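You operate a simulated robot arm through the tools that you are given. There is no shell and no other tool.

Carry out the task below with a simulated robot arm. There is one attempt and no reset: what you move stays moved.

## Task
Press the pin home in the yellow block and put the block back.
Fine: use the pin press; raise the ram before the press tray comes out. Where these are worked on the way, their far stop is far enough and under half their travel is too little: press tray.

Only the result counts: the job must be done as asked and must still hold three seconds after the hand-in. Knocking over, shifting, dropping, spilling or breaking anything else fails it.

## Robot
A 7-joint arm with a two-finger parallel gripper, fixed in place. Base frame: the origin is at the foot of the arm, x ahead of it, y to its left, z up; the work surface is at about z = 85. Units: cm, rad, N and s.
With the tool pointing down near the work surface it reaches from about 52 to 96 cm from the base axis. Its first joint turns from -2.897 to 2.897 rad. Payload 3.91 kg.
The tool frame sits at the grasp point between the pads (the TCP): z along the fingers, y along the line on which they close. The tips reach 3 cm beyond it. The gripper opens to 11 cm. The fingers are 2 cm wide and 1 cm thick; the gripper's body (4.8 by 11.2 cm) begins 5.5 cm behind the TCP.
Orientation is that of the tool frame in the base frame, as [roll, pitch, yaw] about the fixed x, y, z axes, in that order (R = Rz(yaw) Ry(pitch) Rx(roll)). With the fingers straight down and closing along the base's y, the tool's x points along the base's -x, its y along +y and its z along -z.

## Interface
- The arm moves only by the tool nudge_tool. Its argument "steps" is a list of rows, each an object (a shift or turn left out is 0, a gripper value left out holds the last) with "offset": the shift along the tool's x, y, z in cm, a list of three; "angular": the turn, a rotation vector about the tool's x, y, z in rad, a list of three; "jaw": the opening in per cent of the stroke, from 0 (shut) to 100 (fully open). In form: [{"offset": [dx, dy, dz], "angular": [wx, wy, wz], "jaw": jaw}, ...]. A call has 1 to 20 rows; each row is the pose to reach, as a shift and turn from the pose commanded when the call began, along the tool's axes at that moment. A row lasts 0.2 s, in which the tool goes at most 5 cm and 0.15 rad; a call with a longer step from one row to the next is refused whole, and so is a gripper value outside its range. A pose out of reach is approached as far as the arm can. The call stops where the force on the tool passes 70 N (or 10 N more than at its start, if that is more) or the arm is blocked; 0.2 s more then pass. Each finger travels about 7.2 cm/s and halts on what it meets, pressing with about 32 N; the grip force reading is that of the motor and also rises with nothing between the fingers. The clock runs only during rows and for 0.2 s after the last one: add rows that repeat a pose to give the fingers time. The reply holds the time, the measured pose of the TCP, the force on the tool along the base axes, the opening and the grip force, in the units named above and with some noise, with the torque about the TCP (base axes, N m) and any sound that the robot's microphone picked up.
- Cameras (640 x 400 px; columns grow to the right, rows downward): "scene" is fixed at [38.96, -66.02, 161.01]; the picture's right is [0.95, -0.31, 0.00], its down [-0.18, -0.54, -0.82] and it looks along [0.26, 0.78, -0.57] (base axes); focal length 365 px, centre (320, 200). "wrist" rides on the gripper at [7.2, 1.7, -10.3] in the tool frame; the picture's right is [-0.23, 0.97, 0.00], its down [-0.76, -0.18, -0.62] and it looks along [-0.61, -0.14, 0.78] (tool axes); focal length 222 px, centre (320, 200). There is no depth. A picture from a camera that has moved, and an enlarged one, comes with that camera's place and axes in the base frame and with its lens. The place of the scene camera against the robot may be out by one fixed shift of up to 2.5 cm in any direction.
- get_image(camera): a new picture of that camera. The clock stands still meanwhile.
- lift_body(by): slides the trunk up (or, below 0, down) by that many cm; the arm rides with it, the base frame stays. It gives what a move gives, with no picture.
- inspect(camera, box): a new picture of the part [left, top, right, bottom] of that camera's present view, enlarged. The clock stands still meanwhile.
- hand_in(): hands the job in; it is judged then, once.

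Nothing tells you positions but the pictures and the camera data. Unless the task says otherwise, let go and move clear before handing in.

The tools are called as name(argument=value, ...) on one line, values as JSON. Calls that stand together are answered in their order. nudge_tool: Moves the arm, as the interface text tells. Its arguments: {"type":"object","properties":{"steps":{"type":"array","items":{"type":"object","properties":{"offset":{"type":"array","items":{"type":"number"}},"angular":{"type":"array","items":{"type":"number"}},"jaw":{"type":"number"}}}}},"required":["steps"]} The other tools are called the same way: lift_body (by) slides the trunk up or down; get_image (camera) takes a picture; inspect (camera, box) takes an enlarged picture of a part of a camera's view; hand_in () hands the job in.

At the start:

```text
clock: 0.0
tcp_pos: [54.06, -12.56, 122.59]
tool_rot: [3.141, -0.001, -3.141]
contact_force: [1.1, 0.8, 0.2]
ft_torque: [-0.01, 0.03, 0.0]
width: 10.99
finger_force: 0.0
trunk travel left (down, up): [-60.0, 8.2]
```

scene: 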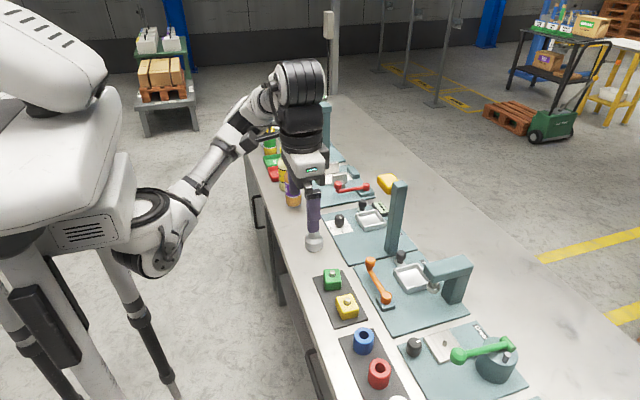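
wrist: 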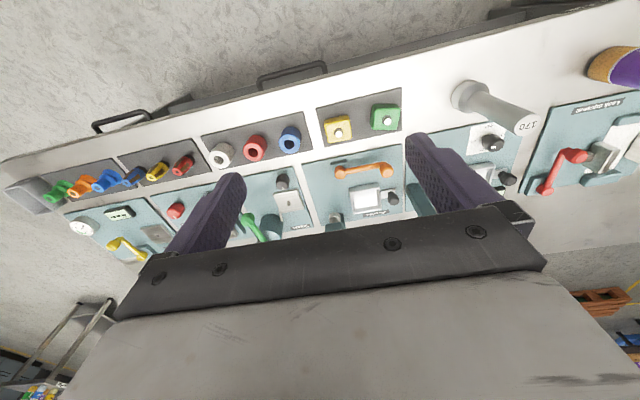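

I see a bench with several stations; the yellow and green blocks with pins lie on a dark mat, with a station with an orange handle (perhaps the pin press) next to it. I'll look closer at everything before moving.

inspect(camera="scene", box=[300, 240, 500, 365])

inspect(camera="scene", box=[240, 100, 440, 260])

inspect(camera="wrist", box=[280, 80, 440, 240])

inspect(camera="scene", box=[380, 300, 580, 400])

```text
3.20 times, centred on (400, 302) of scene
camera zoom: at [38.96, -66.02, 161.01], right [0.95, -0.31, 0.0], down [-0.18, -0.54, -0.82], along [0.26, 0.78, -0.57], focal length 1167 px, centre (64, -128)
```

zoom: 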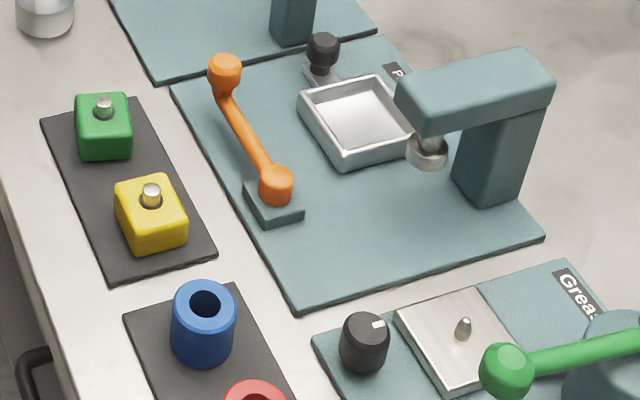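

```text
2.50 times, centred on (340, 180) of scene
camera zoom: at [38.96, -66.02, 161.01], right [0.95, -0.31, 0.0], down [-0.18, -0.54, -0.82], along [0.26, 0.78, -0.57], focal length 912 px, centre (270, 250)
```

zoom: 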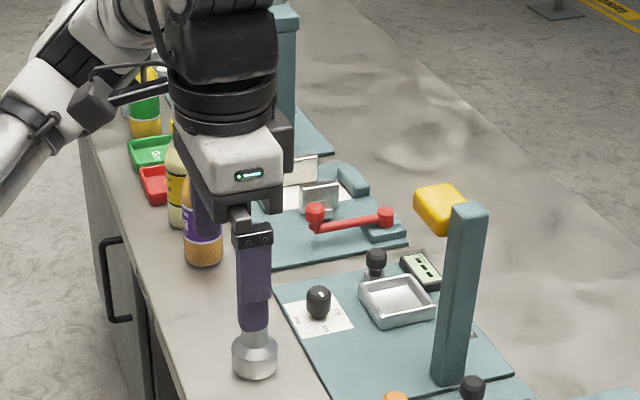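

```text
2.50 times, centred on (360, 160) of wrist
camera zoom: at [46.81, -10.78, 133.06], right [0.23, 0.97, 0.0], down [0.76, -0.18, 0.62], along [0.61, -0.14, -0.78], focal length 555 px, centre (220, 300)
```

zoom: 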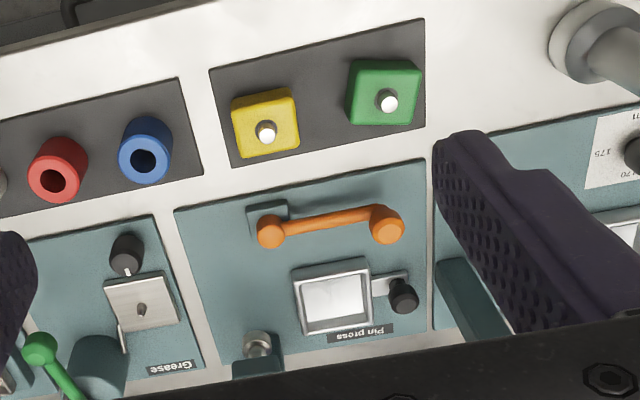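

```text
3.20 times, centred on (480, 350) of scene
camera zoom: at [38.96, -66.02, 161.01], right [0.95, -0.31, 0.0], down [-0.18, -0.54, -0.82], along [0.26, 0.78, -0.57], focal length 1167 px, centre (-192, -280)
```

zoom: 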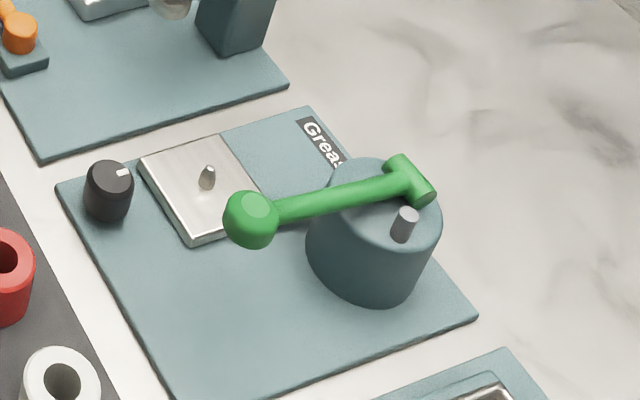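

The pin press sits at about x 73–90, y −20…0: orange lever (pivot near (74,−12), knob near (75,−2)), tray near (86,−7) with a black knob on its +y side, ram near (86,−16). I'll zoom in more to learn how the lever moves and whether the ram is up.

inspect(camera="scene", box=[355, 245, 435, 315])

inspect(camera="scene", box=[385, 240, 485, 310])

inspect(camera="scene", box=[310, 260, 370, 330])

inspect(camera="wrist", box=[330, 150, 410, 240])

```text
5.71 times, centred on (395, 280) of scene
camera zoom: at [38.96, -66.02, 161.01], right [0.95, -0.31, 0.0], down [-0.18, -0.54, -0.82], along [0.26, 0.78, -0.57], focal length 2084 px, centre (-109, -257)
```

zoom: 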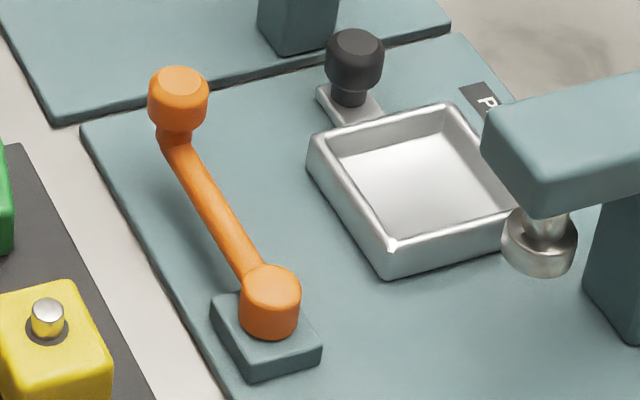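

```text
5.71 times, centred on (435, 275) of scene
camera zoom: at [38.96, -66.02, 161.01], right [0.95, -0.31, 0.0], down [-0.18, -0.54, -0.82], along [0.26, 0.78, -0.57], focal length 2084 px, centre (-337, -229)
```

zoom: 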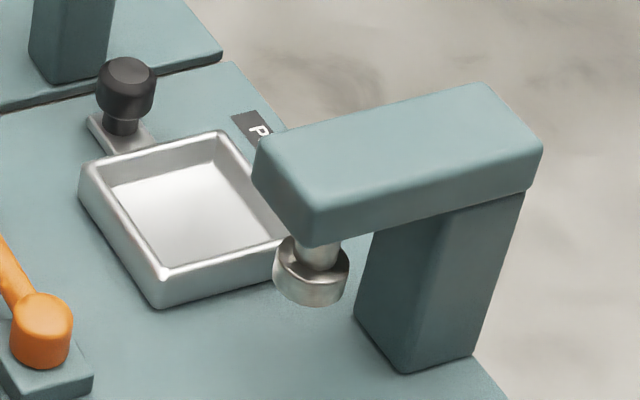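

```text
5.71 times, centred on (340, 295) of scene
camera zoom: at [38.96, -66.02, 161.01], right [0.95, -0.31, 0.0], down [-0.18, -0.54, -0.82], along [0.26, 0.78, -0.57], focal length 2084 px, centre (206, -343)
```

zoom: 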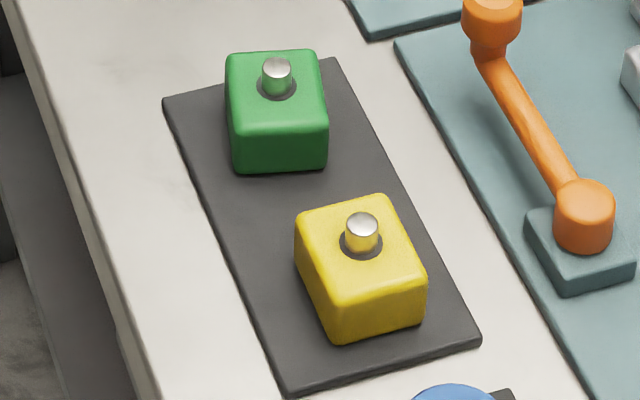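

```text
4.44 times, centred on (370, 195) of wrist
camera zoom: at [46.81, -10.78, 133.06], right [0.23, 0.97, 0.0], down [0.76, -0.18, 0.62], along [0.61, -0.14, -0.78], focal length 987 px, centre (98, 222)
```

zoom: 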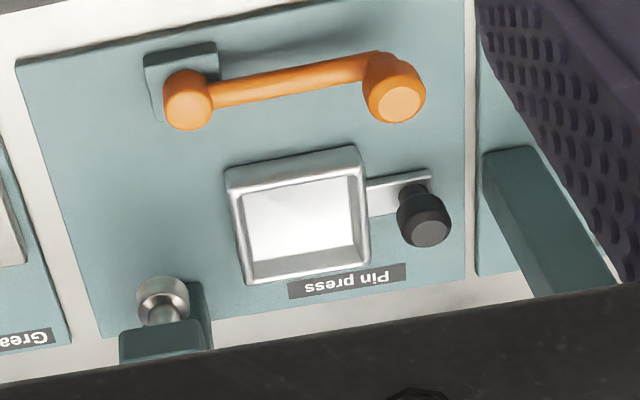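

The ram looks raised, and the lever and knob both have vertical axes. The tray seems to slide along y to go under the ram. I'll bring the wrist camera closer to measure the blocks and press.

nudge_tool(steps=[{"offset": [-0.5, 2, 4]}, {"offset": [-1, 4, 8.5]}, {"offset": [-1.5, 6, 13]}, {"offset": [-2, 8, 17.5]}, {"offset": [-2, 8, 17.5]}])

get_image(camera="wrist")

get_image(camera="scene")

```text
clock: 1.2
tcp_pos: [56.25, -4.45, 105.17]
tool_rot: [3.14, 0.001, -3.142]
contact_force: [0.1, 0.0, -0.7]
ft_torque: [0.0, 0.03, 0.01]
width: 11.0
finger_force: 0.0
trunk travel left (down, up): [-60.0, 8.2]
```

```text
taken
camera wrist: at [48.85, -2.76, 115.61], right [0.23, 0.97, 0.0], down [0.76, -0.18, 0.62], along [0.61, -0.14, -0.78], focal length 222 px, centre (320, 200)
```

wrist: 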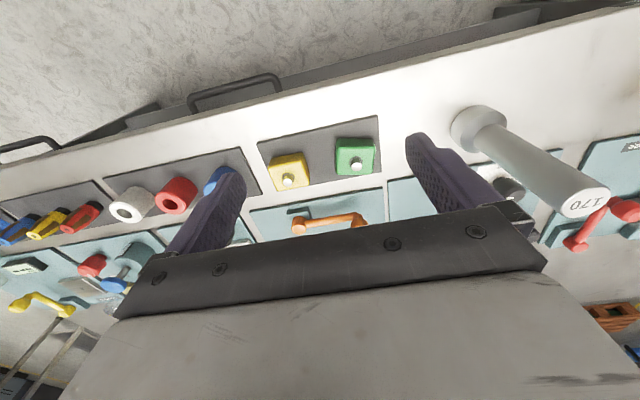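

```text
taken
```

scene: 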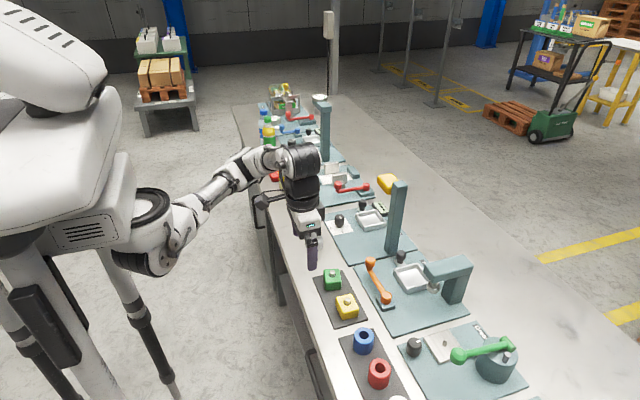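

The tall grey post stands near (65,15.5), about 17 cm high, so I must stay clear of it. Now I'll inspect the blocks from here.

inspect(camera="wrist", box=[245, 110, 405, 210])

inspect(camera="wrist", box=[265, 140, 315, 195])

```text
4.00 times, centred on (325, 160) of wrist
camera zoom: at [48.85, -2.76, 115.61], right [0.23, 0.97, 0.0], down [0.76, -0.18, 0.62], along [0.61, -0.14, -0.78], focal length 888 px, centre (300, 360)
```

zoom: 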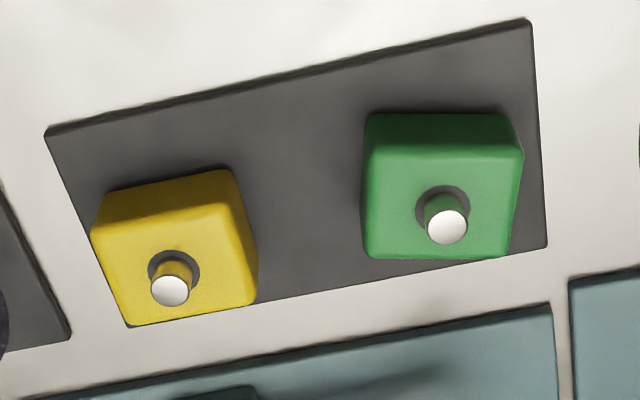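

```text
7.27 times, centred on (290, 168) of wrist
camera zoom: at [48.85, -2.76, 115.61], right [0.23, 0.97, 0.0], down [0.76, -0.18, 0.62], along [0.61, -0.14, -0.78], focal length 1615 px, centre (538, 436)
```

zoom: 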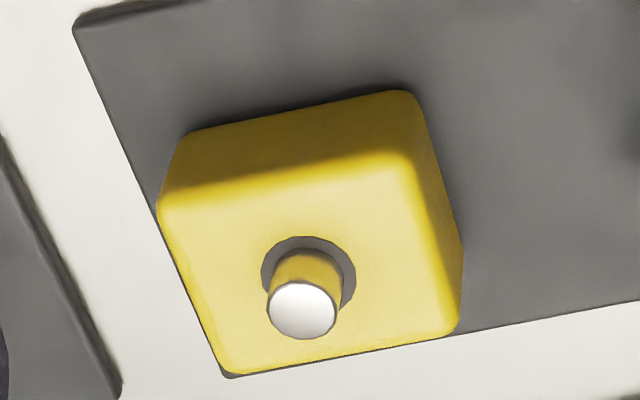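

The yellow block is roughly 4 × 4.8 cm, 3.5–4 cm high, centred near (64.9, −11.1). A tall teal column stands near (86,5), close to the press tray knob, so I need accurate clearances. I'll go up and over the press for a better look.

nudge_tool(steps=[{"offset": [-3, -0.5, -2]}, {"offset": [-7, -1, -5]}, {"offset": [-11.5, -1.5, -6]}, {"offset": [-16, -2, -7]}, {"offset": [-20, -2.3, -7]}, {"offset": [-22.5, -2.3, -7]}, {"offset": [-22.5, -2.3, -7]}])

get_image(camera="wrist")

inspect(camera="wrist", box=[240, 80, 420, 220])

```text
refused: row 2 steps farther than a row can; nothing moved
```

```text
taken
camera wrist: at [48.85, -2.76, 115.61], right [0.23, 0.97, 0.0], down [0.76, -0.18, 0.62], along [0.61, -0.14, -0.78], focal length 222 px, centre (320, 200)
```

wrist: 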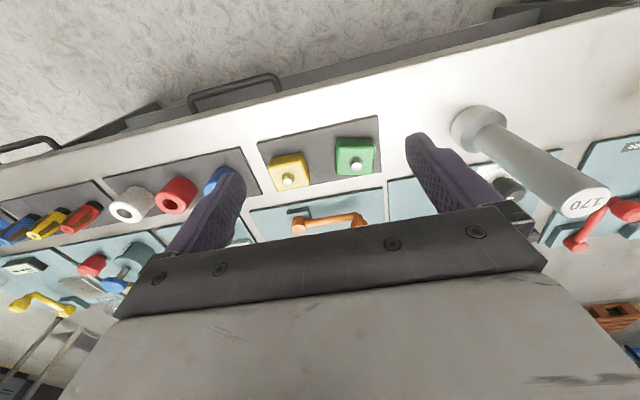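

```text
2.86 times, centred on (330, 150) of wrist
camera zoom: at [48.85, -2.76, 115.61], right [0.23, 0.97, 0.0], down [0.76, -0.18, 0.62], along [0.61, -0.14, -0.78], focal length 635 px, centre (291, 343)
```

zoom: 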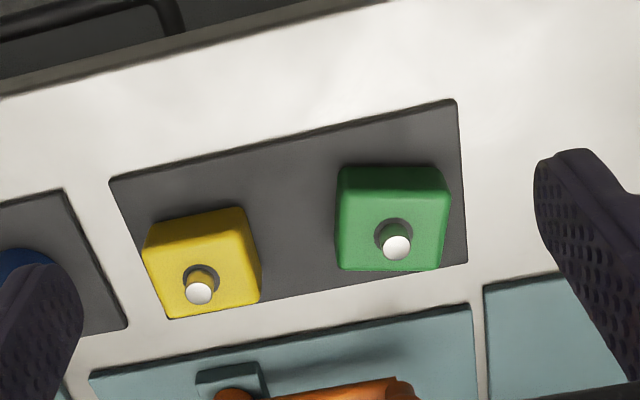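

One step was just over 5 cm, so nothing moved. I'll repeat the move with smaller steps.

nudge_tool(steps=[{"offset": [-3, -0.5, -2]}, {"offset": [-6, -1, -5]}, {"offset": [-10, -1.5, -6]}, {"offset": [-14, -2, -7]}, {"offset": [-18, -2.3, -7]}, {"offset": [-22.5, -2.3, -7]}, {"offset": [-22.5, -2.3, -7]}])

get_image(camera="wrist")

inspect(camera="wrist", box=[240, 80, 420, 220])

```text
clock: 2.8
tcp_pos: [78.79, -6.78, 112.12]
tool_rot: [3.14, 0.001, -3.141]
contact_force: [0.6, 0.1, 0.0]
ft_torque: [0.04, -0.05, 0.01]
width: 10.99
finger_force: 0.1
trunk travel left (down, up): [-60.0, 8.2]
```

```text
taken
camera wrist: at [71.36, -5.1, 122.49], right [0.23, 0.97, 0.0], down [0.76, -0.18, 0.62], along [0.61, -0.14, -0.78], focal length 222 px, centre (320, 200)
```

wrist: 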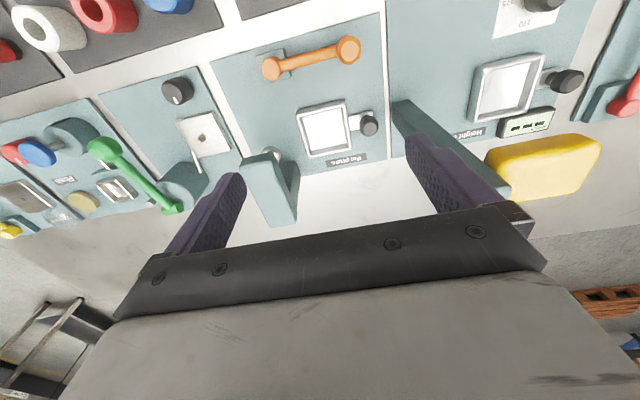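

```text
2.86 times, centred on (330, 150) of wrist
camera zoom: at [71.36, -5.1, 122.49], right [0.23, 0.97, 0.0], down [0.76, -0.18, 0.62], along [0.61, -0.14, -0.78], focal length 635 px, centre (291, 343)
```

zoom: 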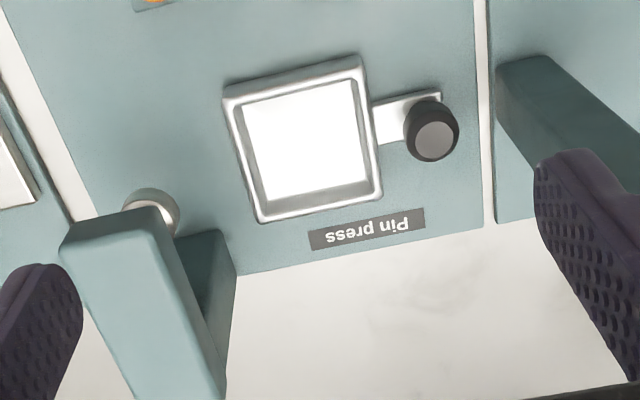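

Key points: tray centre ≈ (84.9,−7.3), knob ≈ (85.2,−0.6), ram ≈ (85,−15.9) with its overhanging arm reaching up to z≈97, and the neighbouring column from y=3.8 up to z≈108. I'll turn the gripper so it closes along x (camera on the −y side) and move back over the yellow block.

nudge_tool(steps=[{"offset": [1.25, -0.4, 0.2], "angular": [0, 0, -0.1428]}, {"offset": [2.5, -0.8, 0.4], "angular": [0, 0, -0.2856]}, {"offset": [3.75, -1.2, 0.6], "angular": [0, 0, -0.4284]}, {"offset": [5, -1.6, 0.8], "angular": [0, 0, -0.5712]}, {"offset": [6.25, -2.0, 1.0], "angular": [0, 0, -0.714]}, {"offset": [7.5, -2.4, 1.2], "angular": [0, 0, -0.8568]}, {"offset": [8.75, -2.8, 1.5], "angular": [0, 0, -0.9996]}, {"offset": [10, -3.2, 2.5], "angular": [0, 0, -1.1424]}, {"offset": [11.25, -3.6, 3.5], "angular": [0, 0, -1.2852]}, {"offset": [12.5, -4.0, 4.5], "angular": [0, 0, -1.428]}, {"offset": [13.7, -4.3, 5.5], "angular": [0, 0, -1.5708]}, {"offset": [13.7, -4.3, 5.5], "angular": [0, 0, -1.5708]}])

get_image(camera="wrist")

get_image(camera="scene")

```text
clock: 5.4
tcp_pos: [64.78, -11.04, 106.56]
tool_rot: [3.141, 0.0, -1.568]
contact_force: [-0.2, -0.1, 0.4]
ft_torque: [-0.01, 0.0, -0.03]
width: 10.99
finger_force: 0.0
trunk travel left (down, up): [-60.0, 8.2]
```

```text
taken
camera wrist: at [63.12, -18.29, 117.08], right [-0.97, 0.23, 0.0], down [0.18, 0.76, 0.62], along [0.14, 0.61, -0.78], focal length 222 px, centre (320, 200)
```

wrist: 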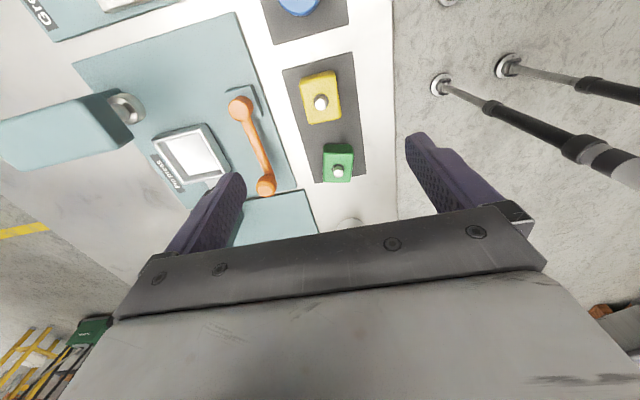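

```text
taken
```

scene: 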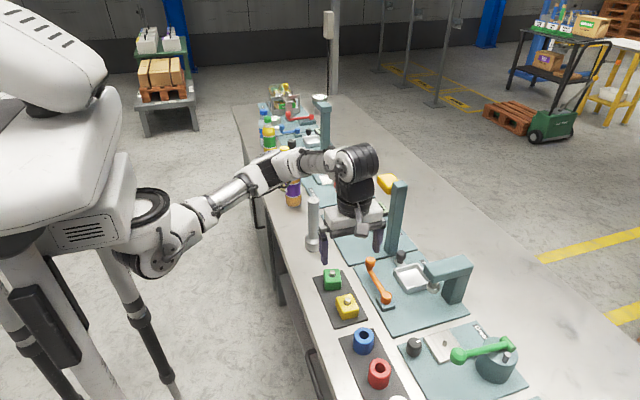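

Rotation worked. Now the camera looks from the −y side; I'll zoom on the block, lever and press from here.

inspect(camera="wrist", box=[270, 50, 370, 190])

inspect(camera="wrist", box=[80, 70, 280, 200])

inspect(camera="wrist", box=[290, 60, 350, 130])

```text
2.86 times, centred on (320, 120) of wrist
camera zoom: at [63.12, -18.29, 117.08], right [-0.97, 0.23, 0.0], down [0.18, 0.76, 0.62], along [0.14, 0.61, -0.78], focal length 635 px, centre (320, 429)
```

zoom: 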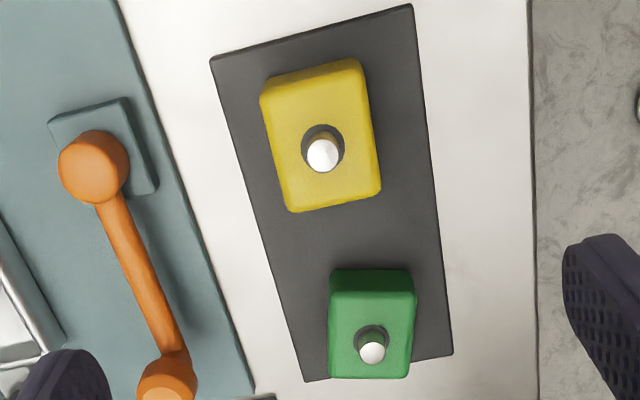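

```text
3.08 times, centred on (180, 135) of wrist
camera zoom: at [63.12, -18.29, 117.08], right [-0.97, 0.23, 0.0], down [0.18, 0.76, 0.62], along [0.14, 0.61, -0.78], focal length 684 px, centre (751, 400)
```

zoom: 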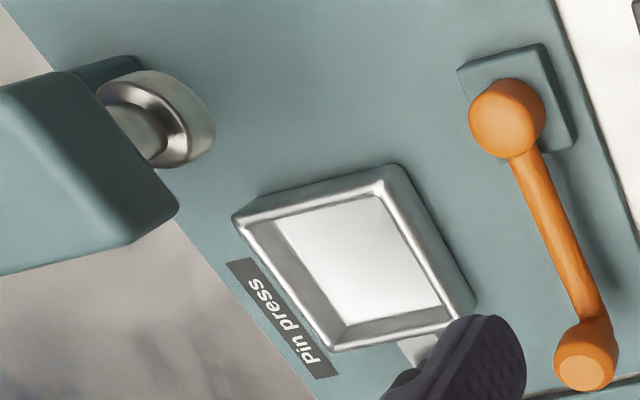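

```text
5.71 times, centred on (320, 95) of wrist
camera zoom: at [63.12, -18.29, 117.08], right [-0.97, 0.23, 0.0], down [0.18, 0.76, 0.62], along [0.14, 0.61, -0.78], focal length 1269 px, centre (320, 800)
```

zoom: 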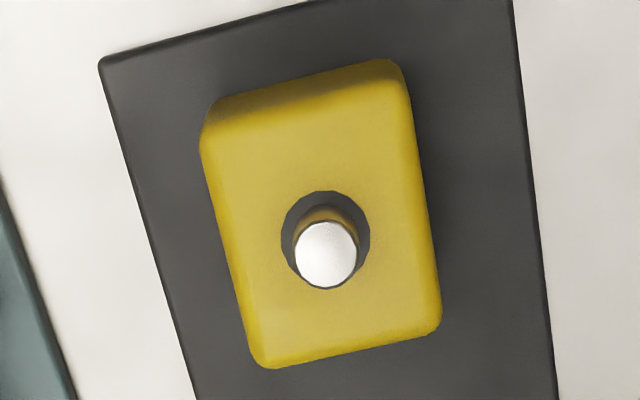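

The block spans x 62.5–66.7, y −13.4…−8.6, top at z≈89.0, pin top ≈ 90.2; the tray rim is at z≈88.1 around (84.85,−7.4). I'll descend over the block with the jaw part-closed and check before gripping.

nudge_tool(steps=[{"offset": [0, 0, 4], "jaw": 75}, {"offset": [0, 0, 8], "jaw": 75}, {"offset": [0, 0, 11], "jaw": 75}, {"offset": [0, 0, 13.5], "jaw": 75}, {"offset": [0, 0, 13.5], "jaw": 75}])

get_image(camera="wrist")

inspect(camera="scene", box=[290, 220, 410, 330])

```text
clock: 6.6
tcp_pos: [64.83, -11.19, 93.18]
tool_rot: [3.141, 0.0, -1.571]
contact_force: [-0.4, -0.3, 1.1]
ft_torque: [0.0, -0.01, 0.01]
width: 8.27
finger_force: 0.1
trunk travel left (down, up): [-60.0, 8.2]
```

```text
taken
camera wrist: at [63.17, -18.31, 103.55], right [-0.97, 0.23, 0.0], down [0.18, 0.76, 0.62], along [0.14, 0.61, -0.78], focal length 222 px, centre (320, 200)
```

wrist: 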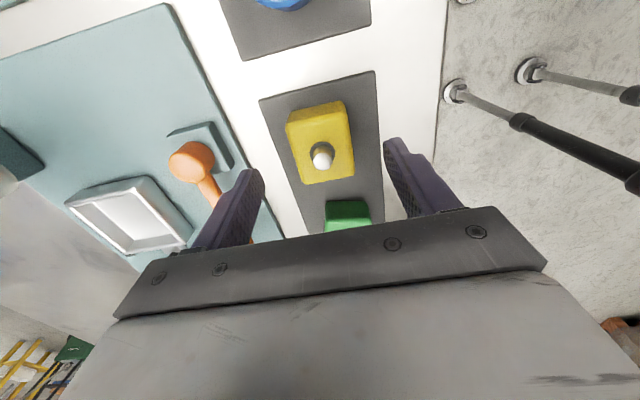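

```text
3.64 times, centred on (350, 275) of scene
camera zoom: at [38.96, -66.02, 161.01], right [0.95, -0.31, 0.0], down [-0.18, -0.54, -0.82], along [0.26, 0.78, -0.57], focal length 1326 px, centre (211, -73)
```

zoom: 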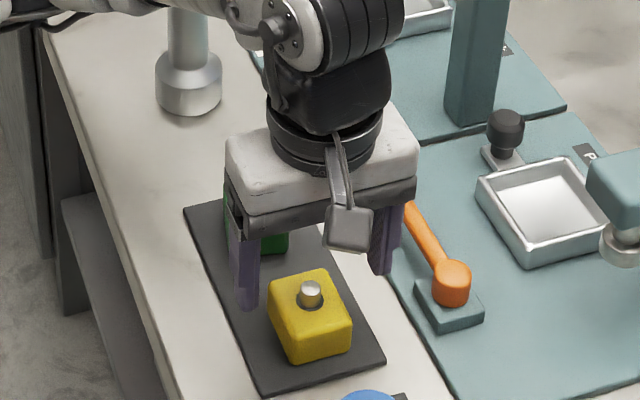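

Alignment over the yellow block looks right: the pin sits between the fingers. I'll go down so the tips overlap the top ~1.4 cm of the block and close.

nudge_tool(steps=[{"offset": [0, 0, 1.3], "jaw": 75}, {"offset": [0, 0, 2.5], "jaw": 75}, {"offset": [0, 0, 2.5], "jaw": 40}, {"offset": [0, 0, 2.5], "jaw": 20}, {"offset": [0, 0, 2.5], "jaw": 20}, {"offset": [0, 0, 2.5], "jaw": 20}])

inspect(camera="scene", box=[290, 220, 410, 330])

get_image(camera="wrist")

```text
clock: 8.0
tcp_pos: [65.08, -11.05, 90.77]
tool_rot: [-3.141, 0.0, -1.571]
contact_force: [0.4, 0.9, 0.2]
ft_torque: [0.04, -0.02, 0.01]
width: 4.33
finger_force: 31.9
trunk travel left (down, up): [-60.0, 8.2]
```

```text
3.64 times, centred on (350, 275) of scene
camera zoom: at [38.96, -66.02, 161.01], right [0.95, -0.31, 0.0], down [-0.18, -0.54, -0.82], along [0.26, 0.78, -0.57], focal length 1326 px, centre (211, -73)
```

zoom: 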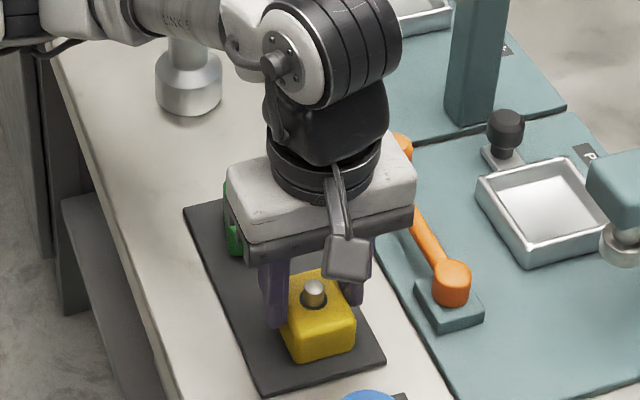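

```text
taken
camera wrist: at [63.25, -18.29, 101.09], right [-0.97, 0.23, 0.0], down [0.18, 0.76, 0.62], along [0.14, 0.61, -0.78], focal length 222 px, centre (320, 200)
```

wrist: 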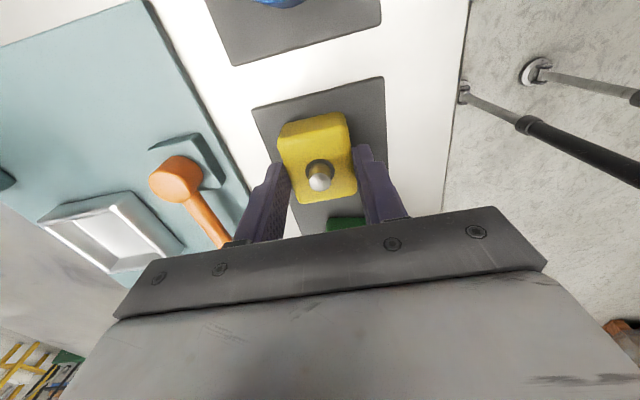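

The block is held (4.33 cm wide). I'll lift it and carry it over the press tray, then check alignment.

nudge_tool(steps=[{"offset": [0, 0, -1.5], "jaw": 20}, {"offset": [0, 0, -4]}, {"offset": [0, 0, -8]}, {"offset": [-0.7, -4, -9]}, {"offset": [-1.4, -8, -9]}, {"offset": [-2.2, -12, -9]}, {"offset": [-2.9, -16, -9]}, {"offset": [-3.6, -19.95, -9]}, {"offset": [-3.6, -19.95, -9]}, {"offset": [-3.6, -19.95, -9]}])

get_image(camera="wrist")

inspect(camera="scene", box=[340, 200, 500, 310])

```text
clock: 10.2
tcp_pos: [84.98, -7.46, 99.71]
tool_rot: [3.141, 0.0, -1.57]
contact_force: [-0.7, 0.0, -1.4]
ft_torque: [0.02, -0.02, -0.02]
width: 4.34
finger_force: 31.9
trunk travel left (down, up): [-60.0, 8.2]
```

```text
taken
camera wrist: at [83.2, -14.61, 110.24], right [-0.97, 0.23, 0.0], down [0.18, 0.76, 0.62], along [0.14, 0.61, -0.78], focal length 222 px, centre (320, 200)
```

wrist: 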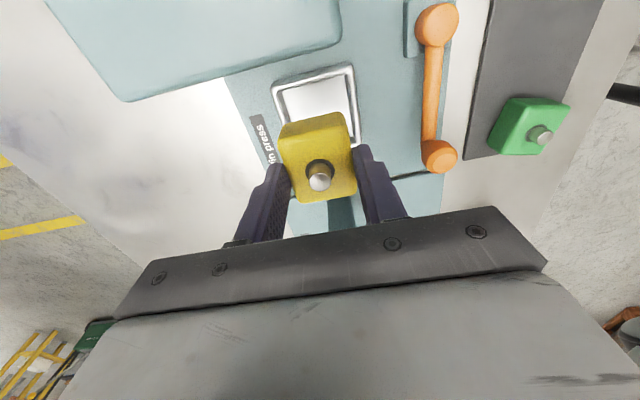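

```text
3.64 times, centred on (420, 255) of scene
camera zoom: at [38.96, -66.02, 161.01], right [0.95, -0.31, 0.0], down [-0.18, -0.54, -0.82], along [0.26, 0.78, -0.57], focal length 1326 px, centre (-44, 0)
```

zoom: 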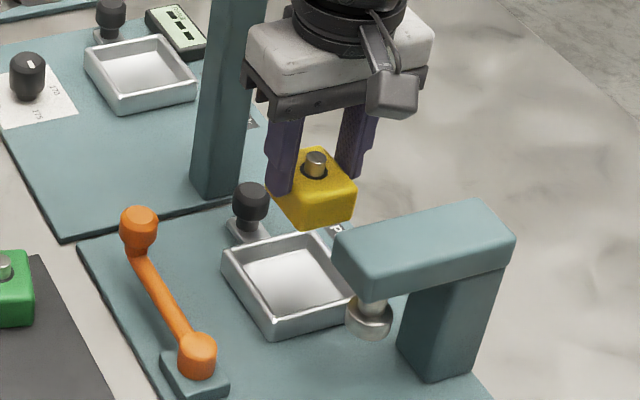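

Block is centred over the tray. Lowering to just above the expected tray floor, then in small steps watching the force.

nudge_tool(steps=[{"offset": [0, 0.05, 3], "jaw": 20}, {"offset": [0, 0.05, 5.5]}, {"offset": [0, 0.05, 7]}, {"offset": [0, 0.05, 7]}])

inspect(camera="scene", box=[370, 230, 470, 310])

```text
clock: 11.2
tcp_pos: [84.76, -7.52, 92.61]
tool_rot: [-3.14, -0.001, -1.573]
contact_force: [0.3, -0.5, -0.6]
ft_torque: [0.03, 0.02, 0.0]
width: 4.31
finger_force: 32.2
trunk travel left (down, up): [-60.0, 8.2]
```

```text
5.00 times, centred on (420, 270) of scene
camera zoom: at [38.96, -66.02, 161.01], right [0.95, -0.31, 0.0], down [-0.18, -0.54, -0.82], along [0.26, 0.78, -0.57], focal length 1824 px, centre (-180, -150)
```

zoom: 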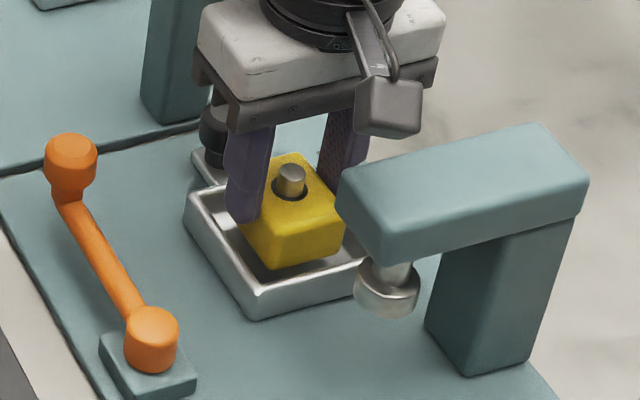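

Going down in small steps, watching the vertical force.

nudge_tool(steps=[{"offset": [0, 0, 0.2], "jaw": 20}, {"offset": [0, 0, 0.4]}, {"offset": [0, 0, 0.4]}])

```text
clock: 12.0
tcp_pos: [84.88, -7.58, 92.22]
tool_rot: [-3.14, 0.0, -1.571]
contact_force: [0.0, 0.6, -1.5]
ft_torque: [-0.02, 0.02, 0.01]
width: 4.33
finger_force: 32.2
trunk travel left (down, up): [-60.0, 8.2]
```

nudge_tool(steps=[{"offset": [0, 0, 0.15], "jaw": 20}, {"offset": [0, 0, 0.3]}, {"offset": [0, 0, 0.3]}])

```text
clock: 12.8
tcp_pos: [84.9, -7.53, 91.93]
tool_rot: [3.141, 0.0, -1.571]
contact_force: [-0.3, 0.0, -1.0]
ft_torque: [0.0, 0.01, 0.02]
width: 4.33
finger_force: 31.4
trunk travel left (down, up): [-60.0, 8.2]
```

No contact yet at z≈91.9; continuing down slowly.

nudge_tool(steps=[{"offset": [0, 0, 0.15], "jaw": 20}, {"offset": [0, 0, 0.3]}, {"offset": [0, 0, 0.3]}])

inspect(camera="scene", box=[370, 230, 470, 310])

```text
clock: 13.6
tcp_pos: [84.76, -7.64, 91.61]
tool_rot: [3.141, 0.0, -1.571]
contact_force: [0.4, 0.4, -2.2]
ft_torque: [-0.04, -0.01, -0.01]
width: 4.3
finger_force: 31.9
trunk travel left (down, up): [-60.0, 8.2]
```

```text
5.00 times, centred on (420, 270) of scene
camera zoom: at [38.96, -66.02, 161.01], right [0.95, -0.31, 0.0], down [-0.18, -0.54, -0.82], along [0.26, 0.78, -0.57], focal length 1824 px, centre (-180, -150)
```

zoom: 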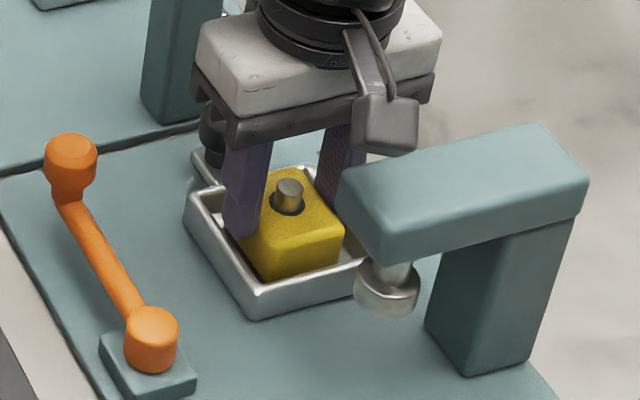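

nudge_tool(steps=[{"offset": [0, 0, 0.1], "jaw": 20}, {"offset": [0, 0, 0.2]}, {"offset": [0, 0, 0.2]}])

inspect(camera="scene", box=[395, 250, 445, 300])

```text
clock: 14.4
tcp_pos: [84.84, -7.48, 91.53]
tool_rot: [-3.139, 0.0, -1.571]
contact_force: [0.8, -0.3, 4.8]
ft_torque: [-0.01, 0.11, 0.02]
width: 4.29
finger_force: 32.0
trunk travel left (down, up): [-60.0, 8.2]
```

```text
8.00 times, centred on (420, 275) of scene
camera zoom: at [38.96, -66.02, 161.01], right [0.95, -0.31, 0.0], down [-0.18, -0.54, -0.82], along [0.26, 0.78, -0.57], focal length 2918 px, centre (-480, -400)
```

zoom: 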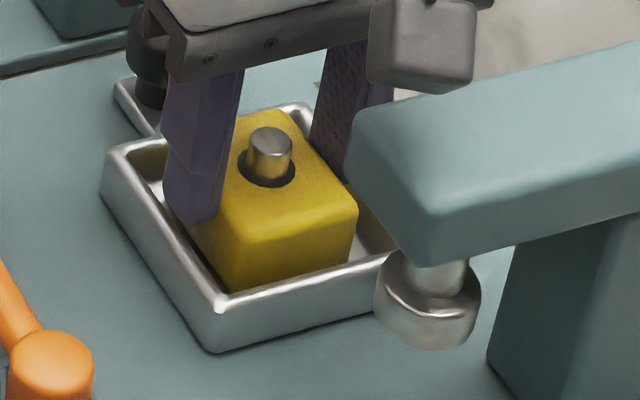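

The force rose by ~7 N: the block has landed on the tray floor with the finger tips still above the rim. I'll open slightly and rise.

nudge_tool(steps=[{"offset": [0, 0, -0.05], "jaw": 50}, {"offset": [0, 0, -0.05], "jaw": 50}, {"offset": [0, 0, -1], "jaw": 55}, {"offset": [0, 0, -4], "jaw": 55}, {"offset": [0, 0, -8], "jaw": 55}, {"offset": [0, 0, -8], "jaw": 55}])

inspect(camera="scene", box=[370, 230, 470, 310])

get_image(camera="wrist")

```text
clock: 15.8
tcp_pos: [84.71, -7.56, 99.4]
tool_rot: [-3.14, 0.0, -1.572]
contact_force: [1.5, -0.3, 0.2]
ft_torque: [-0.02, -0.01, -0.01]
width: 6.03
finger_force: 0.2
trunk travel left (down, up): [-60.0, 8.2]
```

```text
5.00 times, centred on (420, 270) of scene
camera zoom: at [38.96, -66.02, 161.01], right [0.95, -0.31, 0.0], down [-0.18, -0.54, -0.82], along [0.26, 0.78, -0.57], focal length 1824 px, centre (-180, -150)
```

zoom: 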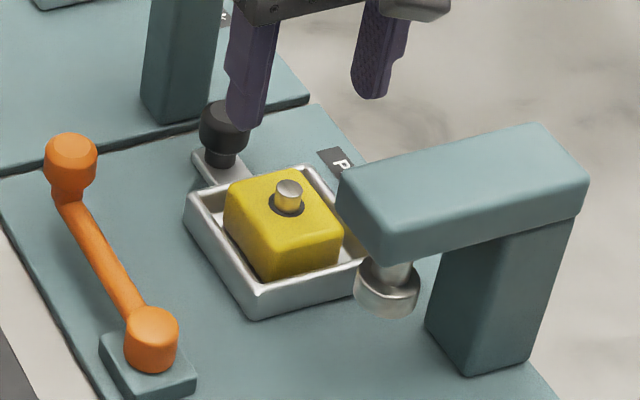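

```text
taken
camera wrist: at [83.09, -14.62, 109.88], right [-0.97, 0.23, 0.0], down [0.18, 0.76, 0.62], along [0.14, 0.61, -0.78], focal length 222 px, centre (320, 200)
```

wrist: 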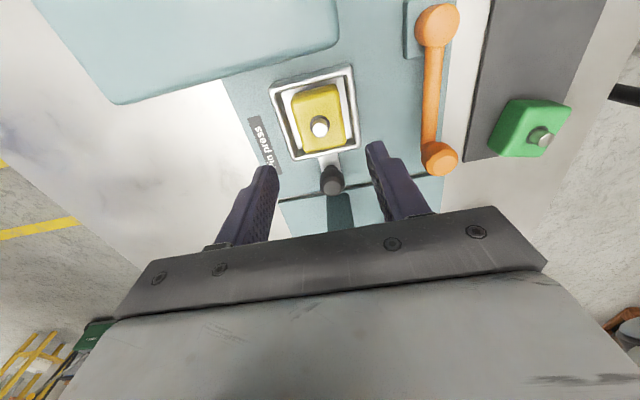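

The block sits in the tray. I'll zoom to measure the tray knob before gripping it.

inspect(camera="wrist", box=[260, 60, 400, 230])

inspect(camera="wrist", box=[300, 145, 360, 225])

```text
2.35 times, centred on (330, 145) of wrist
camera zoom: at [83.09, -14.62, 109.88], right [-0.97, 0.23, 0.0], down [0.18, 0.76, 0.62], along [0.14, 0.61, -0.78], focal length 523 px, centre (296, 329)
```

zoom: 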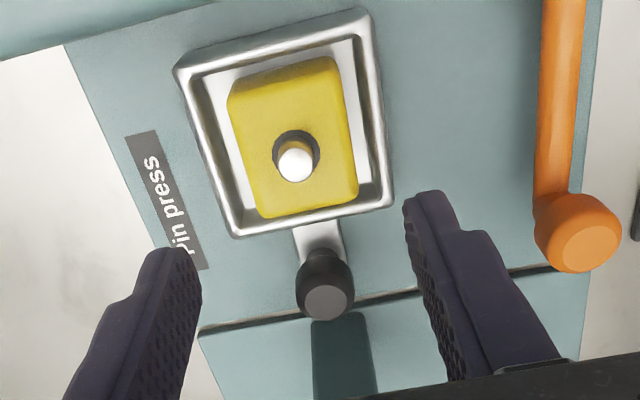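

```text
5.00 times, centred on (330, 185) of wrist
camera zoom: at [83.09, -14.62, 109.88], right [-0.97, 0.23, 0.0], down [0.18, 0.76, 0.62], along [0.14, 0.61, -0.78], focal length 1111 px, centre (270, 275)
```

zoom: 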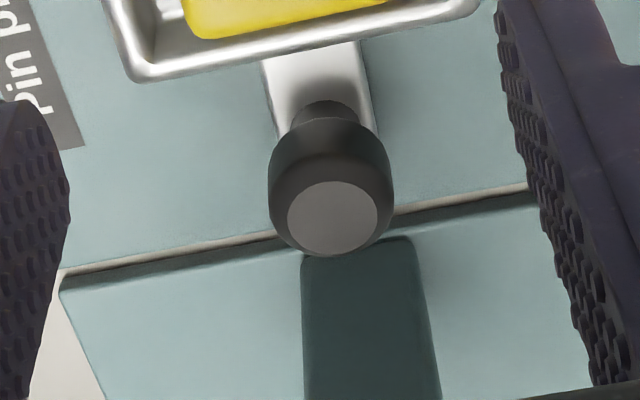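

Tray knob: top z≈90.4 at (84.95,−0.62), about 2.7 cm across. To stay clear of the column (face at y≈3.9) I'll lean the gripper a little toward −y and come down over the knob.

nudge_tool(steps=[{"offset": [-2.1, -0.06, 0], "angular": [0, -0.03, 0], "jaw": 50}, {"offset": [-4.2, -0.12, 0.5], "angular": [0, -0.07, 0], "jaw": 50}, {"offset": [-6.3, -0.17, 2.5], "angular": [0, -0.1, 0], "jaw": 50}, {"offset": [-6.3, -0.17, 4.5], "angular": [0, -0.1, 0], "jaw": 50}, {"offset": [-6.3, -0.17, 4.5], "angular": [0, -0.1, 0], "jaw": 50}])

get_image(camera="wrist")

inspect(camera="scene", box=[340, 160, 490, 310])

```text
clock: 17.0
tcp_pos: [84.75, -1.34, 95.98]
tool_rot: [-3.127, 0.105, -1.571]
contact_force: [0.0, -0.6, -0.1]
ft_torque: [-0.02, -0.03, 0.0]
width: 5.46
finger_force: 0.0
trunk travel left (down, up): [-60.0, 8.2]
```

```text
taken
camera wrist: at [82.84, -9.47, 105.61], right [-0.97, 0.23, 0.01], down [0.17, 0.69, 0.7], along [0.15, 0.68, -0.71], focal length 222 px, centre (320, 200)
```

wrist: 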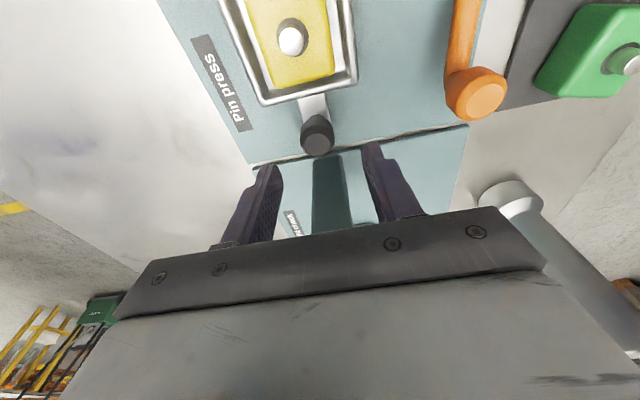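

```text
2.67 times, centred on (415, 235) of scene
camera zoom: at [38.96, -66.02, 161.01], right [0.95, -0.31, 0.0], down [-0.18, -0.54, -0.82], along [0.26, 0.78, -0.57], focal length 973 px, centre (67, 107)
```

zoom: 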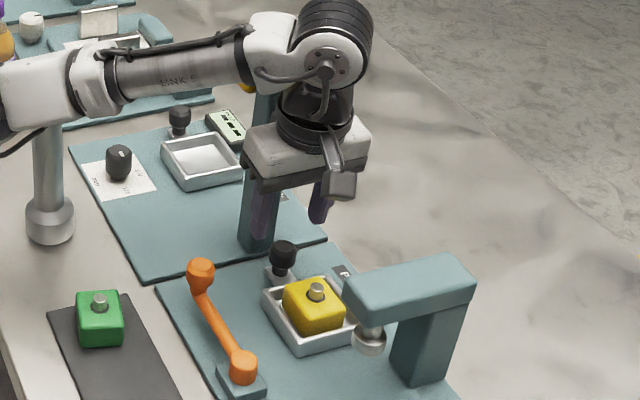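

The tool stopped about 1 cm short and slightly off in roll – either a reach limit or the forearm is near the grey post. I'll look at the whole arm before doing anything more.

get_image(camera="scene")

inspect(camera="scene", box=[220, 120, 420, 270])

```text
taken
```

scene: 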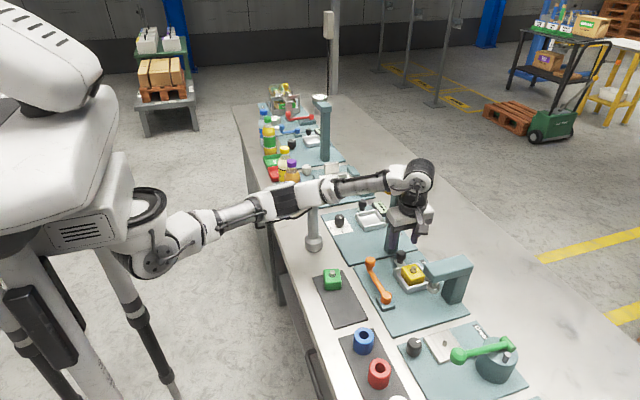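

```text
2.67 times, centred on (320, 195) of scene
camera zoom: at [38.96, -66.02, 161.01], right [0.95, -0.31, 0.0], down [-0.18, -0.54, -0.82], along [0.26, 0.78, -0.57], focal length 973 px, centre (320, 213)
```

zoom: 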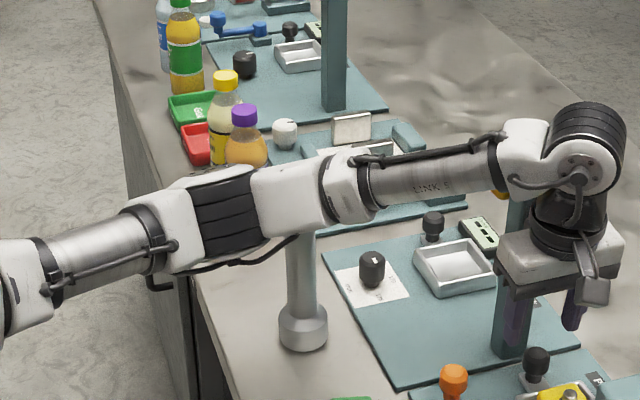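

The arm is well clear of the post (it passes above at y≈0), so this may just be lag or a joint limit. I'll hold in place for a moment and read the pose again.

nudge_tool(steps=[{"offset": [0, 0, 0]}, {"offset": [0, 0, 0]}])

```text
clock: 17.6
tcp_pos: [84.73, -1.24, 95.76]
tool_rot: [-3.128, 0.105, -1.569]
contact_force: [0.2, -0.3, 0.9]
ft_torque: [-0.02, -0.01, 0.01]
width: 5.49
finger_force: 0.1
trunk travel left (down, up): [-60.0, 8.2]
```

Still ~0.9 cm high and slightly rolled. I'll look closely at the hand and the column top for contact.

inspect(camera="scene", box=[370, 150, 450, 260])

inspect(camera="wrist", box=[240, 60, 420, 240])

```text
3.64 times, centred on (410, 205) of scene
camera zoom: at [38.96, -66.02, 161.01], right [0.95, -0.31, 0.0], down [-0.18, -0.54, -0.82], along [0.26, 0.78, -0.57], focal length 1326 px, centre (-7, 182)
```

zoom: 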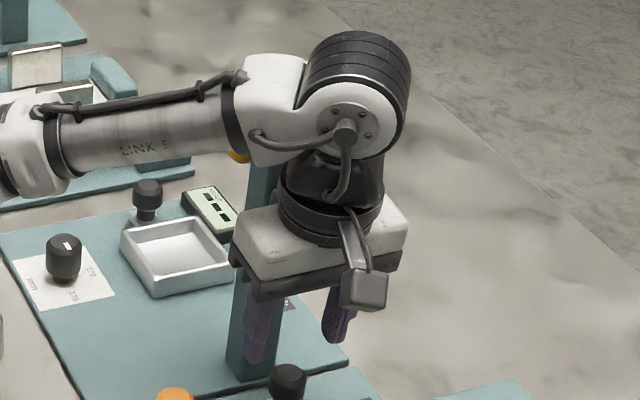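

```text
2.22 times, centred on (330, 150) of wrist
camera zoom: at [82.84, -9.47, 105.51], right [-0.97, 0.23, 0.01], down [0.17, 0.69, 0.7], along [0.15, 0.69, -0.71], focal length 494 px, centre (298, 311)
```

zoom: 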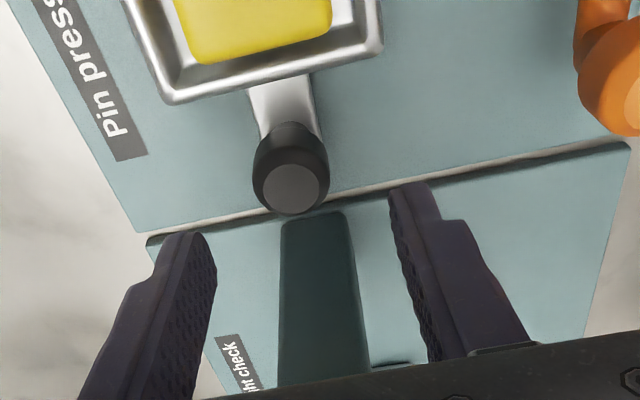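

The big wrist-joint cylinder sits right above the neighbouring column's top (z≈108), so the arm is most likely resting on it. I'll back off upward and away (−y) right now and check the column.

nudge_tool(steps=[{"offset": [0, 0, -2]}, {"offset": [0.5, 0, -4]}, {"offset": [4, 0, -6]}, {"offset": [7, 0, -7], "angular": [0, 0.05, 0]}, {"offset": [9, 0, -7], "angular": [0, 0.1, 0]}, {"offset": [9, 0, -7], "angular": [0, 0.1, 0]}])

get_image(camera="scene")

inspect(camera="scene", box=[330, 150, 450, 270])

```text
clock: 19.0
tcp_pos: [85.06, -10.84, 100.98]
tool_rot: [3.141, 0.0, -1.571]
contact_force: [0.0, 0.2, -0.6]
ft_torque: [0.03, 0.02, -0.01]
width: 5.5
finger_force: 0.1
trunk travel left (down, up): [-60.0, 8.2]
```

```text
taken
```

scene: 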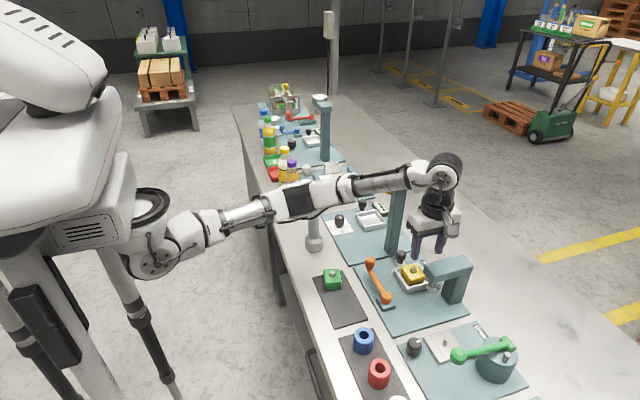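

```text
3.33 times, centred on (390, 210) of scene
camera zoom: at [38.96, -66.02, 161.01], right [0.95, -0.31, 0.0], down [-0.18, -0.54, -0.82], along [0.26, 0.78, -0.57], focal length 1216 px, centre (87, 167)
```

zoom: 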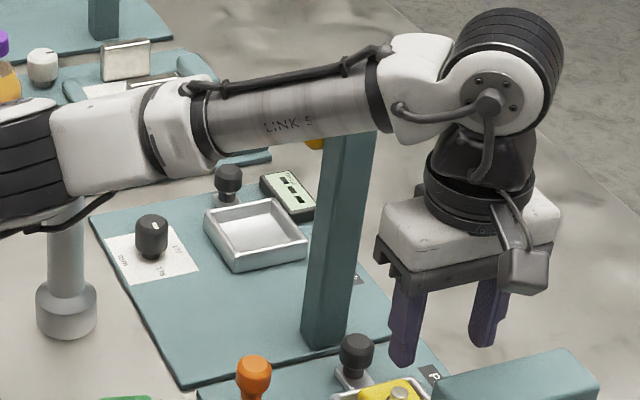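

The column and post haven't moved. To work the tray knob I need the wrist drum to stay on the −y side of the column, so I'll yaw the hand ~30° and lean it ~0.38 rad away from the column, staying high, then check clearance in the picture.

nudge_tool(steps=[{"offset": [-0.8, 0, 0], "angular": [0.0199, -0.0742, 0.1034], "jaw": 42}, {"offset": [-1.6, 0, 0], "angular": [0.0398, -0.1485, 0.2069], "jaw": 42}, {"offset": [-2.4, 0.02, 0], "angular": [0.0597, -0.2227, 0.3103], "jaw": 42}, {"offset": [-3.2, 0.04, 0], "angular": [0.0796, -0.297, 0.4137], "jaw": 42}, {"offset": [-4.0, 0.06, 0], "angular": [0.0995, -0.3712, 0.5172], "jaw": 42}, {"offset": [-6.3, 0.08, 1.5], "angular": [0.0995, -0.3712, 0.5172], "jaw": 42}, {"offset": [-8.3, 0.1, 2.7], "angular": [0.0995, -0.3712, 0.5172], "jaw": 42}, {"offset": [-9.9, 0.1, 3.5], "angular": [0.0995, -0.3712, 0.5172], "jaw": 42}, {"offset": [-9.9, 0.1, 3.5], "angular": [0.0995, -0.3712, 0.5172], "jaw": 42}])

get_image(camera="wrist")

inspect(camera="scene", box=[330, 140, 470, 280])

```text
clock: 21.0
tcp_pos: [84.9, -0.93, 97.38]
tool_rot: [-3.141, 0.38, -2.093]
contact_force: [0.0, -0.2, -0.1]
ft_torque: [-0.01, 0.0, 0.01]
width: 4.64
finger_force: 0.0
trunk travel left (down, up): [-60.0, 8.2]
```

```text
taken
camera wrist: at [78.07, -9.14, 104.44], right [-0.74, 0.67, 0.08], down [0.39, 0.32, 0.86], along [0.55, 0.67, -0.5], focal length 222 px, centre (320, 200)
```

wrist: 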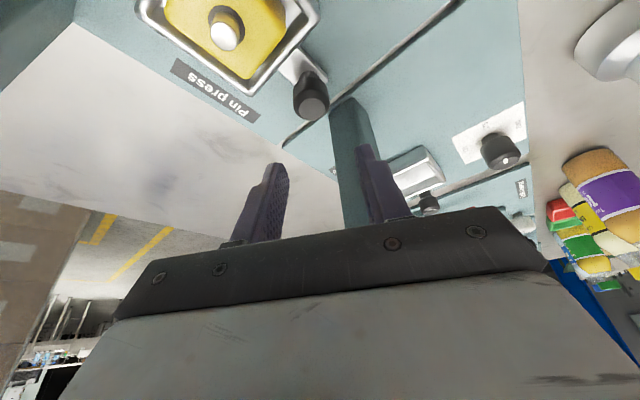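

```text
2.86 times, centred on (400, 210) of scene
camera zoom: at [38.96, -66.02, 161.01], right [0.95, -0.31, 0.0], down [-0.18, -0.54, -0.82], along [0.26, 0.78, -0.57], focal length 1042 px, centre (91, 171)
```

zoom: 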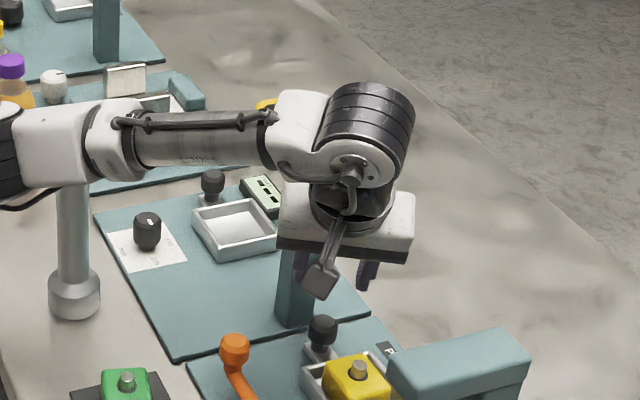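

Pose reached without resistance. Now descending straight down in short moves, comparing commanded and measured height to detect any contact with the column.

nudge_tool(steps=[{"offset": [0.371, 0, 0.929], "jaw": 42}, {"offset": [0.742, 0, 1.858], "jaw": 42}, {"offset": [0.742, 0, 1.858], "jaw": 42}])

```text
clock: 21.8
tcp_pos: [84.79, -1.05, 95.68]
tool_rot: [-3.139, 0.382, -2.093]
contact_force: [0.9, 0.1, -0.5]
ft_torque: [0.01, 0.0, 0.03]
width: 4.63
finger_force: 0.0
trunk travel left (down, up): [-60.0, 8.2]
```

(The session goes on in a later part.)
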